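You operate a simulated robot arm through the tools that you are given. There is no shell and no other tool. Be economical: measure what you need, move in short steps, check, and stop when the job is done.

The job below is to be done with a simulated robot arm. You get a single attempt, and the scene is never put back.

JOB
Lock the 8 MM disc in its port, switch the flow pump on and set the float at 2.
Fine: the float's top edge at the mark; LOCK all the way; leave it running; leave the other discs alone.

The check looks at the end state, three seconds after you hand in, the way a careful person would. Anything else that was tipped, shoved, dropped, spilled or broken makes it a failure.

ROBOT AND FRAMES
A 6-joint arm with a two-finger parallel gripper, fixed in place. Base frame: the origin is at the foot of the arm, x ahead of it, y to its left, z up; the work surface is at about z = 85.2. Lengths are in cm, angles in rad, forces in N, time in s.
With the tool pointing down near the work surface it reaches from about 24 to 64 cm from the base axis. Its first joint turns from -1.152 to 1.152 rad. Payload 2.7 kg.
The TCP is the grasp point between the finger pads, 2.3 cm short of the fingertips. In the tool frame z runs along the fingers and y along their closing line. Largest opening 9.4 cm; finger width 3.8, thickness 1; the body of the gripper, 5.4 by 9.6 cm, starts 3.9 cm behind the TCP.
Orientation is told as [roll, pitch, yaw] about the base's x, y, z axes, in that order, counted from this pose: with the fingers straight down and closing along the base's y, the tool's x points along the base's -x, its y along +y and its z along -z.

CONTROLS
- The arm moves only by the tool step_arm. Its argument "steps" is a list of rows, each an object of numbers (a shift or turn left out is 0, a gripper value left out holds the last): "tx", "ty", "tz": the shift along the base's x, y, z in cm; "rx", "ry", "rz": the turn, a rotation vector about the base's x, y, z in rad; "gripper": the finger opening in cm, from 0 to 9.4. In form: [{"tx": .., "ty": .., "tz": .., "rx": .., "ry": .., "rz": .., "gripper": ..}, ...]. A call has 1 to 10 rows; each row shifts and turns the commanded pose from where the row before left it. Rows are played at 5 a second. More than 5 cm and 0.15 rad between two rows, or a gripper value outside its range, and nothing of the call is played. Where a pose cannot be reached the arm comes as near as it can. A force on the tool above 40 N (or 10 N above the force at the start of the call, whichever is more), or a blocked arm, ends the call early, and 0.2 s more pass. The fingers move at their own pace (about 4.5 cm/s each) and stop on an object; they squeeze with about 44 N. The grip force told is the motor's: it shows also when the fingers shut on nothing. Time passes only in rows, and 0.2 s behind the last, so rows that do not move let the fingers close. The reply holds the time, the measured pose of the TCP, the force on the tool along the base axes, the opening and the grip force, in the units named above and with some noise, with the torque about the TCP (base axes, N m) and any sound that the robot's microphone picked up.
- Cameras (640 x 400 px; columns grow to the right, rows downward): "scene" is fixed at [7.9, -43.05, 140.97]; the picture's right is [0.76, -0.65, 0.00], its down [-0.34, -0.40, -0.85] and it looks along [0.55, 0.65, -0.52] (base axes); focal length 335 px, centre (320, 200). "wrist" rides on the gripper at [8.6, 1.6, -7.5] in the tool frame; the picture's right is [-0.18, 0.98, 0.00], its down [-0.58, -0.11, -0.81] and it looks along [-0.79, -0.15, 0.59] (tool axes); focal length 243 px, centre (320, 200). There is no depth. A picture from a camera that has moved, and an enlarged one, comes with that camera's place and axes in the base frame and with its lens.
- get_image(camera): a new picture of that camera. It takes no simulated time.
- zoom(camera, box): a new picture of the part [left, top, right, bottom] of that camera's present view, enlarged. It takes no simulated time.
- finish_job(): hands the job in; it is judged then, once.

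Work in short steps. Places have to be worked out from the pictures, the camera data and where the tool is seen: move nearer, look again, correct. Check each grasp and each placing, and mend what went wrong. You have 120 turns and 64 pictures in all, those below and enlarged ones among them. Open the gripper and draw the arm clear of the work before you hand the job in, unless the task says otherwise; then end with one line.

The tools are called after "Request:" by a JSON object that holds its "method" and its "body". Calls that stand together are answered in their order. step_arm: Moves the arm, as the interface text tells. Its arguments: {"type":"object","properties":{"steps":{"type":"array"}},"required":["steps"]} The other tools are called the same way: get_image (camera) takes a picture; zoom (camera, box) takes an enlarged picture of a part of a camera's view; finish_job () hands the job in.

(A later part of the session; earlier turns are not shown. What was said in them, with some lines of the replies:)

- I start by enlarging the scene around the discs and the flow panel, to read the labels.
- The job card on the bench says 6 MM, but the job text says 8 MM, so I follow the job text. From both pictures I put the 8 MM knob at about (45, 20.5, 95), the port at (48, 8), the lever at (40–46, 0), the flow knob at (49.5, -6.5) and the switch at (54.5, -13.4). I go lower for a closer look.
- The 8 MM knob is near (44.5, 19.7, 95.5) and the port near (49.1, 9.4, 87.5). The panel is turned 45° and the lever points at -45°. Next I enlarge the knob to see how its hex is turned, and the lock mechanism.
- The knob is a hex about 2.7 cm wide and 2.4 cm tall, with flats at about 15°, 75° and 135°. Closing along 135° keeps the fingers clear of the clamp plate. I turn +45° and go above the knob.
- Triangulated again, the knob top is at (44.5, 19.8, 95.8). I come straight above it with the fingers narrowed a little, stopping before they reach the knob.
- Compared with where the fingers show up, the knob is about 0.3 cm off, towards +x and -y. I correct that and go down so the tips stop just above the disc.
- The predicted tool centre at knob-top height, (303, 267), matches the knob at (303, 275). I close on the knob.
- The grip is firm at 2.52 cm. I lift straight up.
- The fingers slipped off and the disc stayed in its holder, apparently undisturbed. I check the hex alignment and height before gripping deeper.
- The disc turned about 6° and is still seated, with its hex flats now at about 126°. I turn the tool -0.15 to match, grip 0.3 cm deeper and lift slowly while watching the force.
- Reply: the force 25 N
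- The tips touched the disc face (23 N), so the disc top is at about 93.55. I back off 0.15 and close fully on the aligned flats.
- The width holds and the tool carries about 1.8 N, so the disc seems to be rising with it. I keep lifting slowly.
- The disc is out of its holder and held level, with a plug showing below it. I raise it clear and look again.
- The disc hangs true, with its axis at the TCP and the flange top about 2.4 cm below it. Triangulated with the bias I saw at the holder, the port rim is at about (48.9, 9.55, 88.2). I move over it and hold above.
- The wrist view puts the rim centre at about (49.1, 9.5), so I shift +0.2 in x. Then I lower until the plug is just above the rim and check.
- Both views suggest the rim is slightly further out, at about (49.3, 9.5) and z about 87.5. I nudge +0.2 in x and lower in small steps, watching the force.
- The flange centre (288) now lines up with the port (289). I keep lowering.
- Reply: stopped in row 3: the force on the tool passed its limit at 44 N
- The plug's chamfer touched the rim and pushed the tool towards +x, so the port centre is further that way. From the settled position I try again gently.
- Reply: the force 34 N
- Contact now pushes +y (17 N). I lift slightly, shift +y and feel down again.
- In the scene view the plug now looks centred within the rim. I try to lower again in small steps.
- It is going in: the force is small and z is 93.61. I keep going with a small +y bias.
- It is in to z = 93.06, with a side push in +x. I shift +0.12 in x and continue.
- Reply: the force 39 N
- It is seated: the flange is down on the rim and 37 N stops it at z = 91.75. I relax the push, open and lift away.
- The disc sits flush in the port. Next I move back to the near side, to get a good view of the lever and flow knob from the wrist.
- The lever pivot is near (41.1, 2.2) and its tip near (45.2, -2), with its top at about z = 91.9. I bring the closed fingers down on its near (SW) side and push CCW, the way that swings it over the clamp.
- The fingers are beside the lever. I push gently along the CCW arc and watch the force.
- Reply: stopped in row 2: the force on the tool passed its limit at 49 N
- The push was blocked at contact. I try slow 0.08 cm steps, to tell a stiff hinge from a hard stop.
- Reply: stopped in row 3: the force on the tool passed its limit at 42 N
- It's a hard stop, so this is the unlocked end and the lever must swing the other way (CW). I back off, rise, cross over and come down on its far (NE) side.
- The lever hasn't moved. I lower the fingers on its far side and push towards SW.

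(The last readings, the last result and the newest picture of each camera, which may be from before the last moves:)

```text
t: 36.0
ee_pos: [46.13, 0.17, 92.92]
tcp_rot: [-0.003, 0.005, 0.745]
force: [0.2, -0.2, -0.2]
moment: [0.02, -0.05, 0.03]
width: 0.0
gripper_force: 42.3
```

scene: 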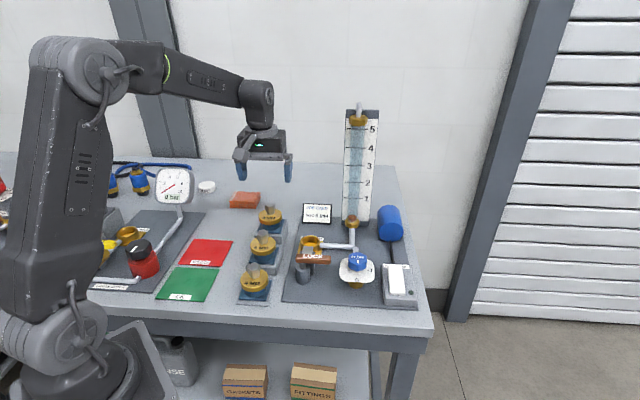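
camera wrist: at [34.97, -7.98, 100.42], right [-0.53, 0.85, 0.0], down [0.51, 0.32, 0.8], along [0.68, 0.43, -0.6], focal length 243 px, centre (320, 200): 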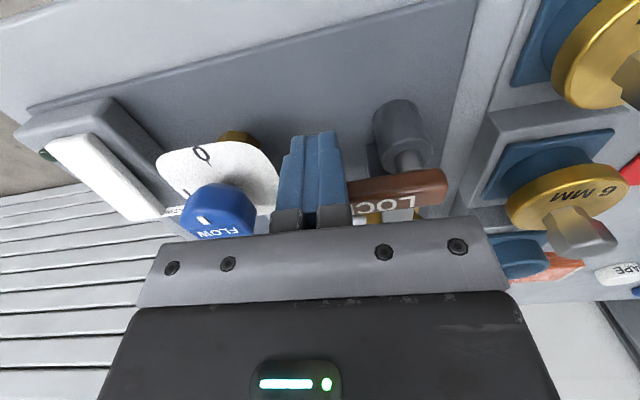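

Request:
{"method": "step_arm", "body": {"steps": [{"tx": -0.3, "ty": -0.4}, {"tx": -0.3, "ty": -0.4}, {"tx": -0.4, "ty": -0.35}, {"tx": 0}]}}

Request:
{"method": "zoom", "body": {"camera": "scene", "box": [270, 200, 390, 300]}}

```text
t: 37.0
ee_pos: [44.94, -0.95, 92.93]
tcp_rot: [-0.002, 0.003, 0.745]
force: [0.6, 0.0, 0.8]
moment: [0.0, 0.01, 0.03]
width: 0.01
gripper_force: 42.4
```

```text
4.00 times, centred on (330, 250) of scene
camera zoom: at [7.9, -43.06, 140.97], right [0.76, -0.65, 0.0], down [-0.34, -0.4, -0.85], along [0.55, 0.65, -0.52], focal length 1341 px, centre (280, 0)
```

zoom: 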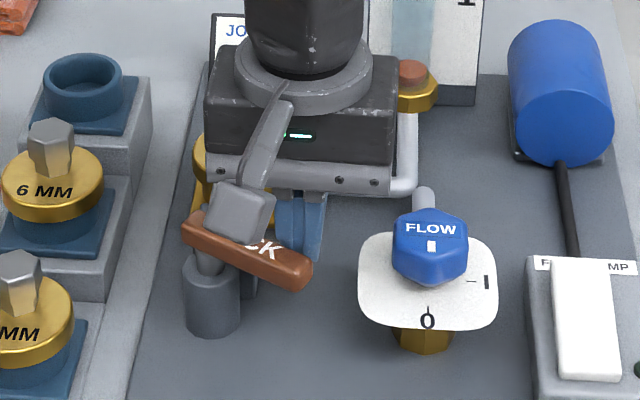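

The lever turns CW easily. I follow the arc, about 0.5 cm per step.

Request:
{"method": "step_arm", "body": {"steps": [{"tx": -0.55, "ty": -0.65}, {"tx": -0.6, "ty": -0.65}, {"tx": -0.7, "ty": -0.3}, {"tx": -0.7, "ty": -0.2}, {"tx": -0.7, "ty": -0.1}, {"tx": -0.5, "ty": 0.1}, {"tx": 0}]}}

Request:
{"method": "step_arm", "body": {"steps": [{"tx": -0.5, "ty": 0.15}, {"tx": -0.5, "ty": 0.2}, {"tx": -0.4, "ty": 0.3}, {"tx": -0.3, "ty": 0.3}, {"tx": 0}]}}

Request:
{"method": "zoom", "body": {"camera": "scene", "box": [270, 200, 390, 300]}}

```text
t: 38.5
ee_pos: [41.22, -2.82, 93.05]
tcp_rot: [0.001, 0.005, 0.747]
force: [-1.1, -1.3, 2.7]
moment: [-0.02, 0.05, -0.02]
width: 0.0
gripper_force: 42.1
```

```text
t: 39.8
ee_pos: [39.68, -1.9, 93.0]
tcp_rot: [-0.004, 0.002, 0.748]
force: [8.8, -10.7, 3.0]
moment: [-0.03, -0.07, 0.21]
width: 0.0
gripper_force: 42.4
```

```text
4.00 times, centred on (330, 250) of scene
camera zoom: at [7.92, -43.08, 140.96], right [0.76, -0.65, 0.0], down [-0.34, -0.4, -0.85], along [0.55, 0.65, -0.52], focal length 1341 px, centre (280, 0)
```

zoom: 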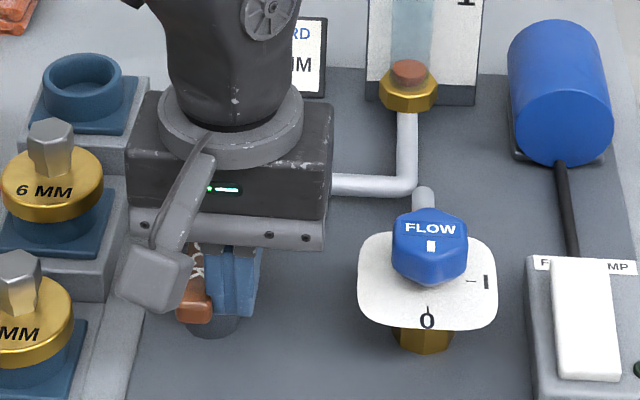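

There is now a 14 N reaction straight across the lever, so it is near the end stop. I push on a little to be sure it is all the way.

Request:
{"method": "step_arm", "body": {"steps": [{"tx": -0.15, "ty": 0.15}, {"tx": -0.15, "ty": 0.15}, {"tx": -0.15, "ty": 0.15}, {"tx": 0}]}}

```text
t: 40.4
ee_pos: [39.67, -1.98, 92.96]
tcp_rot: [-0.013, 0.001, 0.746]
force: [10.7, -11.4, -8.6]
moment: [-0.06, -0.23, 0.32]
width: 0.0
gripper_force: 42.0
stopped in row 3: the force on the tool passed its limit at 44 N (the readings are from after the stop); the commanded pose is now the measured one
```

The end stop is hard at 44 N. I back away SE, rise, and look at the lock.

Request:
{"method": "step_arm", "body": {"steps": [{"tx": 0.6, "ty": -0.6}, {"tx": 0.3, "ty": -0.3, "tz": 2}, {"tz": 4}, {"tz": 4}, {"tz": 3, "ty": -2}, {"ty": -3}, {"ty": -3}, {"tz": 0}]}}

Request:
{"method": "get_image", "body": {"camera": "wrist"}}

Request:
{"method": "zoom", "body": {"camera": "scene", "box": [270, 210, 360, 300]}}

```text
t: 42.2
ee_pos: [40.39, -10.8, 106.04]
tcp_rot: [-0.009, 0.002, 0.746]
force: [-0.7, 0.1, -0.1]
moment: [0.0, 0.04, 0.02]
width: 0.0
gripper_force: 42.8
```

```text
18 pictures are left
camera wrist: at [32.93, -15.38, 113.49], right [-0.53, 0.85, -0.01], down [0.5, 0.32, 0.81], along [0.68, 0.43, -0.59], focal length 243 px, centre (320, 200)
```

wrist: 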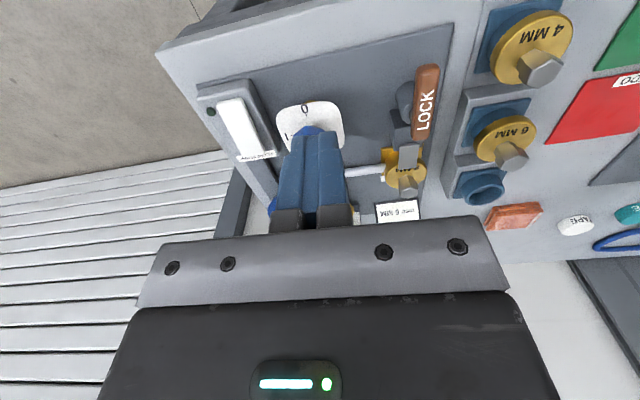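

```text
4.44 times, centred on (315, 255) of scene
camera zoom: at [7.9, -43.06, 140.97], right [0.76, -0.65, 0.0], down [-0.34, -0.4, -0.85], along [0.55, 0.65, -0.52], focal length 1490 px, centre (342, -44)
```

zoom: 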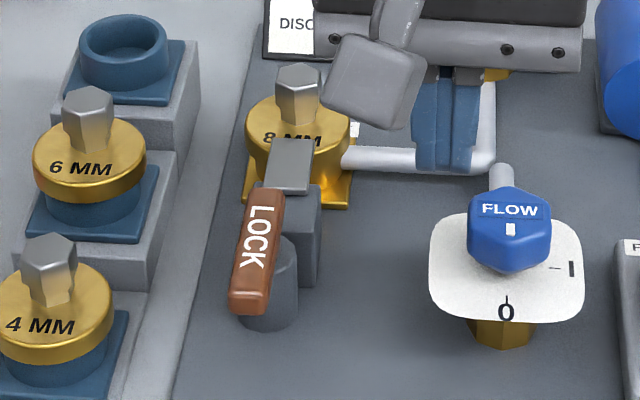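

The clamp plate has slid over the disc's flange and the lever is fully turned, so it's locked. Next I look closely at the pump rocker and the flow dial.

Request:
{"method": "zoom", "body": {"camera": "scene", "box": [330, 235, 425, 310]}}

Request:
{"method": "zoom", "body": {"camera": "wrist", "box": [190, 70, 350, 190]}}

```text
5.33 times, centred on (378, 272) of scene
camera zoom: at [7.9, -43.06, 140.97], right [0.76, -0.65, 0.0], down [-0.34, -0.4, -0.85], along [0.55, 0.65, -0.52], focal length 1788 px, centre (13, -187)
```

zoom: 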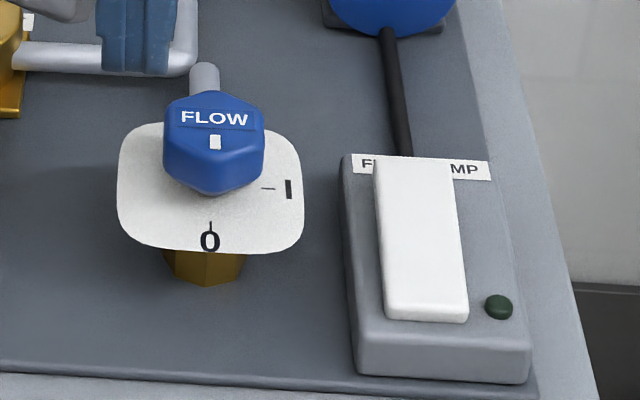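

```text
3.33 times, centred on (270, 130) of wrist
camera zoom: at [32.93, -15.38, 113.49], right [-0.53, 0.85, -0.01], down [0.5, 0.32, 0.81], along [0.68, 0.43, -0.59], focal length 809 px, centre (487, 433)
```

zoom: 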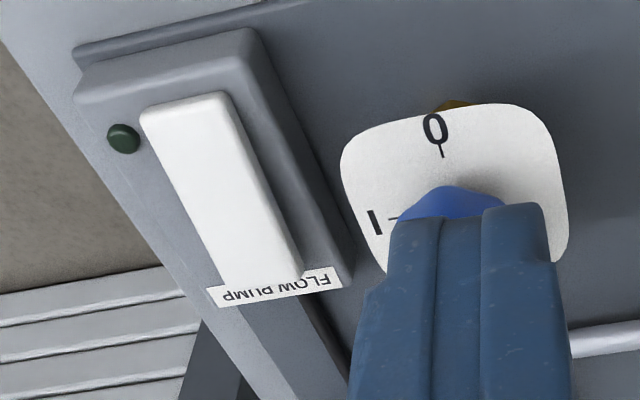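

The rocker's far (NE) end is raised, at about (57.5, -10.9, 88.7), and its near end is low; the lamp is dark. I will press the far end with closed fingertips, so I move above (56.9, -11.4).

Request:
{"method": "step_arm", "body": {"steps": [{"tx": 3.5, "tz": -1}, {"tx": 3.5, "tz": -1}, {"tx": 3.5, "ty": -0.2, "tz": -1}, {"tx": 3, "ty": -0.2, "tz": -1, "rx": 0.009}, {"tx": 3, "ty": -0.2, "tz": -2}, {"tz": -3}, {"tz": -3}, {"tz": 0}]}}

Request:
{"method": "zoom", "body": {"camera": "scene", "box": [330, 210, 430, 310]}}

```text
t: 44.0
ee_pos: [56.87, -11.32, 93.99]
tcp_rot: [-0.002, -0.003, 0.748]
force: [-0.2, -0.4, -0.5]
moment: [0.02, -0.04, -0.01]
width: 0.02
gripper_force: 42.3
```

```text
4.00 times, centred on (380, 260) of scene
camera zoom: at [7.9, -43.05, 140.97], right [0.76, -0.65, 0.0], down [-0.34, -0.4, -0.85], along [0.55, 0.65, -0.52], focal length 1341 px, centre (80, -40)
```

zoom: 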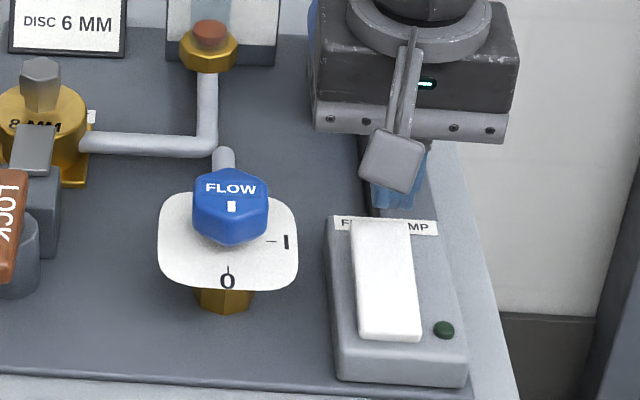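

The tips are above the raised end of the rocker and will land just inside it. I press down in small steps.

Request:
{"method": "step_arm", "body": {"steps": [{"tz": -1}, {"tz": -1}, {"tz": -0.5}, {"tz": -0.3}, {"tz": -0.3}, {"tz": -0.3}, {"tz": 0}]}}

Request:
{"method": "zoom", "body": {"camera": "scene", "box": [330, 210, 430, 310]}}

```text
t: 45.2
ee_pos: [56.97, -11.21, 91.5]
tcp_rot: [-0.01, -0.007, 0.748]
force: [-0.4, 0.6, 3.2]
moment: [-0.02, 0.07, -0.03]
width: 0.02
gripper_force: 42.7
stopped in row 6: the force on the tool passed its limit at 44 N (the readings are from after the stop); the commanded pose is now the measured one
```

```text
4.00 times, centred on (380, 260) of scene
camera zoom: at [7.9, -43.05, 140.97], right [0.76, -0.65, 0.0], down [-0.34, -0.4, -0.85], along [0.55, 0.65, -0.52], focal length 1341 px, centre (80, -40)
```

zoom: 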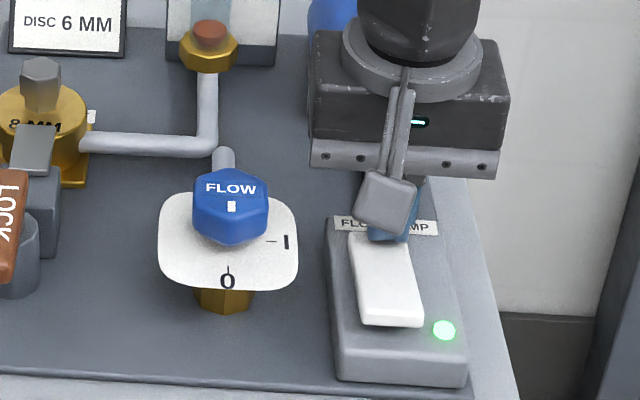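

The lamp is green, so the pump is on. I rise and go over the flow knob, at about (49.3, -6.6), turning the tool to yaw -0.26. That leaves room for CCW turning from 0 to I.

Request:
{"method": "step_arm", "body": {"steps": [{"tz": 3, "gripper": 6}, {"tz": 4, "rz": -0.12}, {"tz": 4, "rz": -0.14}, {"tx": -1.6, "ty": 1, "rz": -0.14}, {"tx": -1.6, "ty": 1, "rz": -0.14}, {"tx": -1.6, "ty": 1, "rz": -0.14}, {"tx": -1.6, "ty": 1, "rz": -0.14}, {"tx": -1.2, "ty": 0.6, "rz": -0.14}, {"rz": -0.045}, {"tz": 0}]}}

Request:
{"method": "get_image", "body": {"camera": "wrist"}}

Request:
{"method": "get_image", "body": {"camera": "scene"}}

```text
t: 47.4
ee_pos: [49.37, -6.58, 102.53]
tcp_rot: [-0.008, -0.009, -0.257]
force: [-0.2, -0.2, -0.2]
moment: [0.01, -0.01, 0.01]
width: 6.0
gripper_force: 0.0
```

```text
12 pictures are left
camera wrist: at [41.36, -2.79, 109.82], right [0.43, 0.9, -0.01], down [0.53, -0.25, 0.81], along [0.73, -0.35, -0.58], focal length 243 px, centre (320, 200)
```

wrist: 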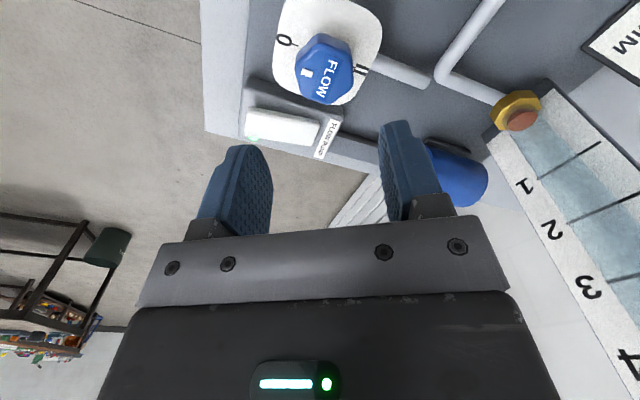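

```text
11 pictures are left
```

scene: 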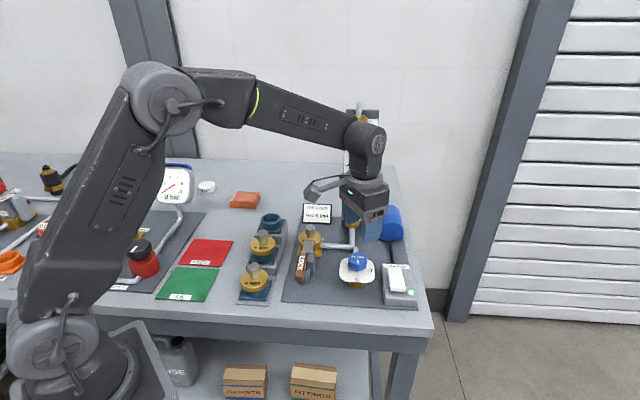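

Request:
{"method": "zoom", "body": {"camera": "wrist", "box": [260, 0, 400, 110]}}

```text
3.64 times, centred on (330, 55) of wrist
camera zoom: at [41.36, -2.79, 109.82], right [0.43, 0.9, -0.01], down [0.53, -0.25, 0.81], along [0.73, -0.35, -0.58], focal length 882 px, centre (284, 727)
```

zoom: 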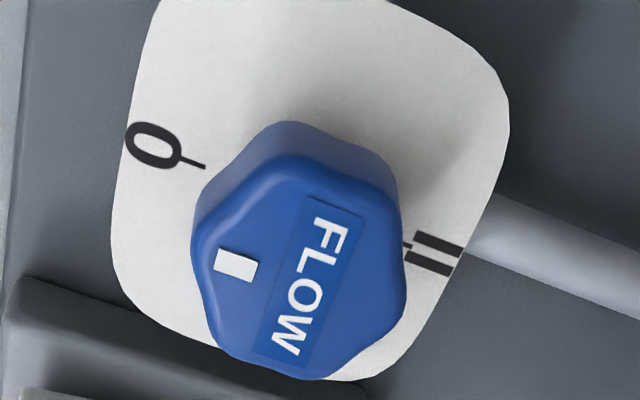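

The knob centre is near (49.2, -6.45) with its flats at about 75°, matching the fingers. The dial runs 0, I (at -45°), II (at 45°), so opening is CCW. I go down and grip it.

Request:
{"method": "step_arm", "body": {"steps": [{"tx": -0.15, "ty": 0.1, "rx": 0.008, "ry": 0.008}, {"tz": -3}, {"tz": -3}, {"tz": -2}, {"tz": -0.9}, {"gripper": 4.5}, {"gripper": 3}, {"gripper": 2.5}, {"gripper": 2.5}]}}

Request:
{"method": "get_image", "body": {"camera": "wrist"}}

```text
t: 49.4
ee_pos: [49.28, -6.24, 93.48]
tcp_rot: [0.001, 0.002, -0.258]
force: [5.2, 28.0, -5.8]
moment: [0.46, -0.32, 0.03]
width: 4.11
gripper_force: 45.0
```

```text
9 pictures are left
camera wrist: at [41.34, -2.62, 100.96], right [0.43, 0.9, 0.0], down [0.54, -0.25, 0.81], along [0.73, -0.34, -0.59], focal length 243 px, centre (320, 200)
```

wrist: 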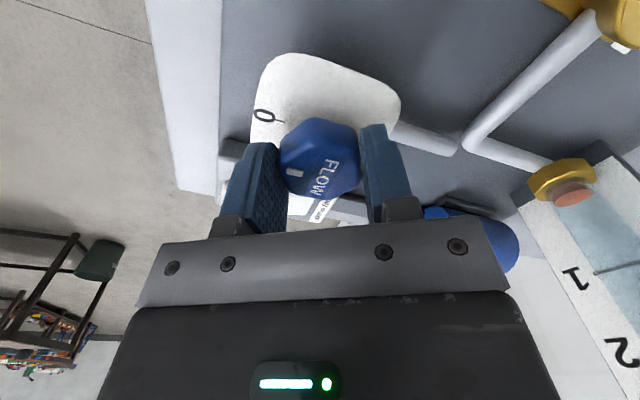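

The grip is good at 4.11 cm. The knob pushes the tool +y, so I re-centre by +0.25 and start turning CCW by 0.4 rad.

Request:
{"method": "step_arm", "body": {"steps": [{"ty": 0.25, "tx": 0.04}, {"rz": 0.1}, {"rz": 0.1}, {"rz": 0.1}, {"rz": 0.1}, {"rz": 0}]}}

Request:
{"method": "get_image", "body": {"camera": "wrist"}}

```text
t: 50.8
ee_pos: [49.4, -6.49, 93.46]
tcp_rot: [-0.005, 0.0, 0.144]
force: [15.8, 3.9, -18.7]
moment: [0.06, -0.83, -0.01]
width: 4.09
gripper_force: 45.0
```

```text
8 pictures are left
camera wrist: at [40.47, -6.03, 100.94], right [0.04, 1.0, 0.0], down [0.59, -0.02, 0.81], along [0.81, -0.04, -0.59], focal length 243 px, centre (320, 200)
```

wrist: 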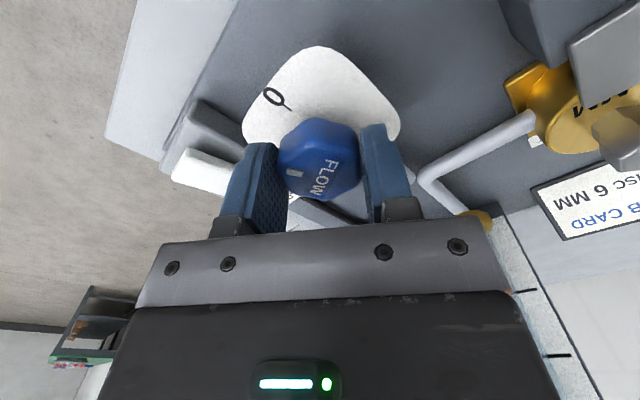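

The knob turned with the hand, but from here the gripper hides the float. I let go, rise and move aside, so the scene camera can see the tube.

Request:
{"method": "step_arm", "body": {"steps": [{"gripper": 6.2}, {"gripper": 6.2}, {"tz": 0}]}}

Request:
{"method": "step_arm", "body": {"steps": [{"tz": 4}, {"tz": 4}, {"tz": 4}, {"tx": -1.5, "ty": 4}, {"tx": -1.5, "ty": 4}, {"tx": -1.5, "ty": 4}, {"tx": -1.5, "ty": 4}, {"tz": 0}, {"tz": 0}]}}

Request:
{"method": "zoom", "body": {"camera": "scene", "box": [310, 95, 420, 290]}}

```text
t: 51.6
ee_pos: [49.28, -6.27, 93.53]
tcp_rot: [-0.003, 0.002, 0.142]
force: [-0.7, 0.5, 0.7]
moment: [-0.01, -0.01, 0.05]
width: 6.22
gripper_force: 0.0
```

```text
t: 53.6
ee_pos: [43.27, 9.88, 105.76]
tcp_rot: [-0.005, 0.003, 0.143]
force: [-0.3, -0.4, -0.3]
moment: [0.0, 0.01, 0.01]
width: 6.2
gripper_force: 0.0
```

```text
2.05 times, centred on (365, 192) of scene
camera zoom: at [7.9, -43.05, 140.97], right [0.76, -0.65, 0.0], down [-0.34, -0.4, -0.85], along [0.55, 0.65, -0.52], focal length 688 px, centre (228, 215)
```

zoom: 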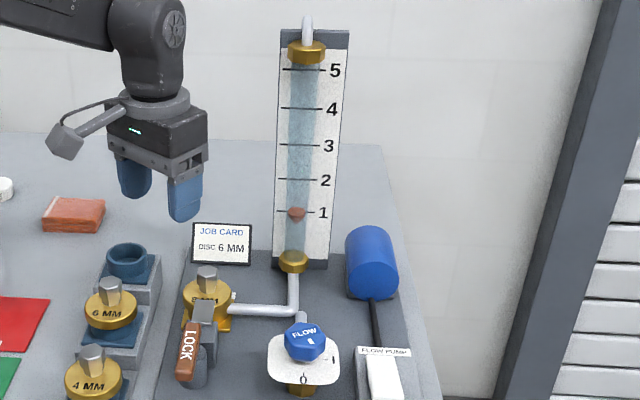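

The float's top edge is at about 1.1 after 0.4 rad, so I need about 0.3 rad more. I go back the same way, regrip and turn.

Request:
{"method": "step_arm", "body": {"steps": [{"tx": 1.5, "ty": -4}, {"tx": 1.5, "ty": -4}, {"tx": 1.5, "ty": -4}, {"tx": 1.56, "ty": -4.1}, {"tz": -4}, {"tz": -4}, {"tz": -4.1}, {"tz": 0}]}}

Request:
{"method": "step_arm", "body": {"steps": [{"gripper": 4.5}, {"gripper": 3}, {"gripper": 2.5}, {"rz": 0.0}, {"rz": 0.1}, {"rz": 0.1}, {"rz": 0.1}, {"rz": 0}]}}

```text
t: 55.4
ee_pos: [49.44, -6.33, 93.25]
tcp_rot: [-0.003, 0.003, 0.144]
force: [-0.3, -0.5, 0.1]
moment: [-0.01, 0.01, 0.01]
width: 6.21
gripper_force: 0.1
```

```text
t: 57.2
ee_pos: [49.43, -6.35, 93.38]
tcp_rot: [-0.003, 0.001, 0.444]
force: [6.5, -1.8, -4.1]
moment: [-0.21, 0.49, 0.01]
width: 4.13
gripper_force: 45.5
```

Turned to yaw 0.444 with low forces. I release and move aside to read the float.

Request:
{"method": "step_arm", "body": {"steps": [{"gripper": 6.2}, {"gripper": 6.2}, {"tz": 4}, {"tz": 4}, {"tz": 4}, {"tx": -1.5, "ty": 4}, {"tx": -1.5, "ty": 4}, {"tx": -1.5, "ty": 4}, {"tx": -1.5, "ty": 4}, {"tz": 0}]}}

Request:
{"method": "step_arm", "body": {"steps": [{"tz": 0}, {"tz": 0}, {"tz": 0}, {"tz": 0}, {"tz": 0}]}}

Request:
{"method": "zoom", "body": {"camera": "scene", "box": [340, 155, 390, 240]}}

```text
t: 59.4
ee_pos: [43.51, 9.73, 105.45]
tcp_rot: [-0.003, 0.001, 0.443]
force: [0.0, -1.1, -0.2]
moment: [-0.02, 0.01, -0.02]
width: 6.2
gripper_force: 0.2
```

```text
t: 60.6
ee_pos: [43.43, 9.62, 105.56]
tcp_rot: [-0.001, 0.001, 0.444]
force: [-0.5, -0.2, -0.7]
moment: [-0.01, -0.02, 0.02]
width: 6.19
gripper_force: 0.0
```

```text
4.71 times, centred on (365, 198) of scene
camera zoom: at [7.9, -43.05, 140.97], right [0.76, -0.65, 0.0], down [-0.34, -0.4, -0.85], along [0.55, 0.65, -0.52], focal length 1577 px, centre (108, 212)
```

zoom: 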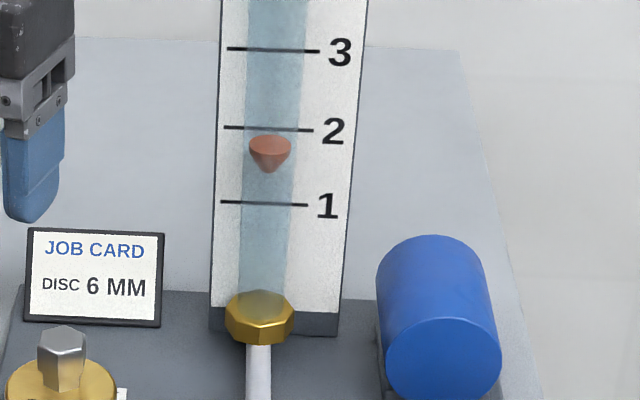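

In this view the float's top edge reads about 1.85, but the camera looks down at 30° and the tube stands in front of the scale. I will check it level with the wrist camera, from above the knob at about z = 103, turned so the tube shows past the gripper.

Request:
{"method": "step_arm", "body": {"steps": [{"tx": 1.5, "ty": -4, "rz": -0.11}, {"tx": 1.5, "ty": -4, "rz": -0.11}, {"tx": 1.5, "ty": -4, "rz": -0.11}, {"tx": 1.5, "ty": -4, "rz": -0.09}, {"tz": -4}, {"tz": -4}, {"tz": -1.2}, {"tz": 0}]}}

Request:
{"method": "zoom", "body": {"camera": "wrist", "box": [480, 200, 640, 400]}}

```text
t: 62.4
ee_pos: [49.31, -6.43, 96.35]
tcp_rot: [-0.003, 0.0, 0.021]
force: [-0.7, 0.4, -0.1]
moment: [0.04, 0.02, -0.04]
width: 6.2
gripper_force: 0.0
```

```text
2.00 times, centred on (560, 300) of wrist
camera zoom: at [40.57, -4.95, 103.73], right [0.16, 0.99, 0.0], down [0.59, -0.09, 0.81], along [0.79, -0.13, -0.59], focal length 485 px, centre (-160, 0)
```

zoom: 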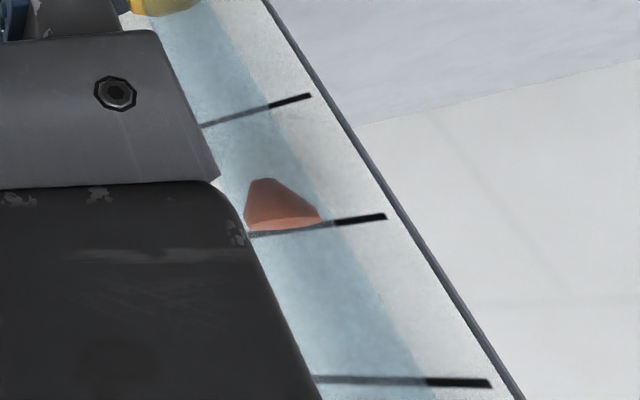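

Seen nearly level, the float's top edge sits on mark 2: the parallax-corrected error is under 0.1 cm, about 0.02 of a division. I retract clear without touching the knob and do a final check.

Request:
{"method": "step_arm", "body": {"steps": [{"tz": 4}, {"tz": 4}, {"tz": 4}, {"tx": -2, "ty": 3, "tz": 2}, {"tx": -3, "ty": 3, "tz": 2}, {"tx": -3, "ty": 3, "tz": 2}, {"tx": -3, "tz": 2}, {"tx": -3, "tz": 2}, {"tz": 0}]}}

Request:
{"method": "zoom", "body": {"camera": "scene", "box": [230, 150, 430, 310]}}

Request:
{"method": "zoom", "body": {"camera": "scene", "box": [340, 155, 390, 240]}}

```text
t: 64.4
ee_pos: [35.54, 2.57, 118.39]
tcp_rot: [-0.003, 0.002, 0.022]
force: [0.0, 0.3, -0.8]
moment: [0.05, 0.0, 0.04]
width: 6.19
gripper_force: 0.0
```

```text
2.50 times, centred on (330, 230) of scene
camera zoom: at [7.9, -43.05, 140.97], right [0.76, -0.65, 0.0], down [-0.34, -0.4, -0.85], along [0.55, 0.65, -0.52], focal length 838 px, centre (295, 125)
```

zoom: 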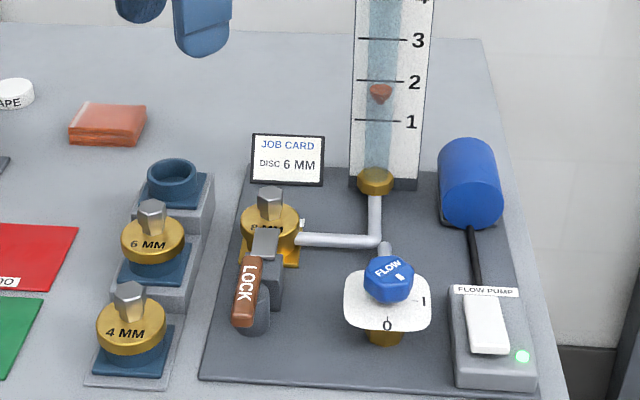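

```text
4.71 times, centred on (365, 198) of scene
camera zoom: at [7.9, -43.05, 140.97], right [0.76, -0.65, 0.0], down [-0.34, -0.4, -0.85], along [0.55, 0.65, -0.52], focal length 1577 px, centre (108, 212)
```

zoom: 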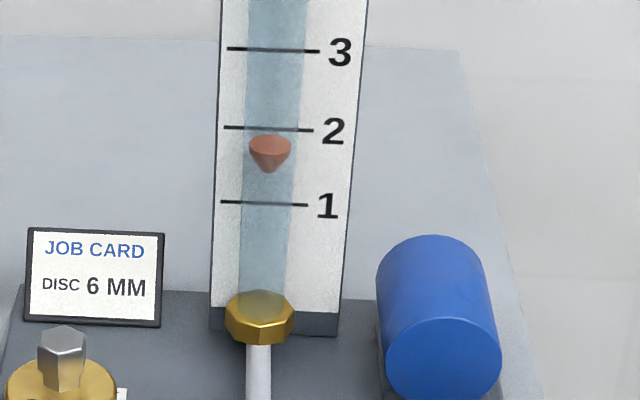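

The float is steady, the lamp is lit, the lever is fully over, the disc is clamped, and the other discs are untouched. With the gripper open and the arm clear, I hand it in.

Request:
{"method": "finish_job", "body": {}}

```text
The job is handed in.
```

The 8 MM disc is locked in its port with the lever at its end stop, the flow pump is left running, and the float's top edge is at 2 to within about 0.02 of a division. The job card on the bench says 6 MM; I followed your instruction and used 8 MM.
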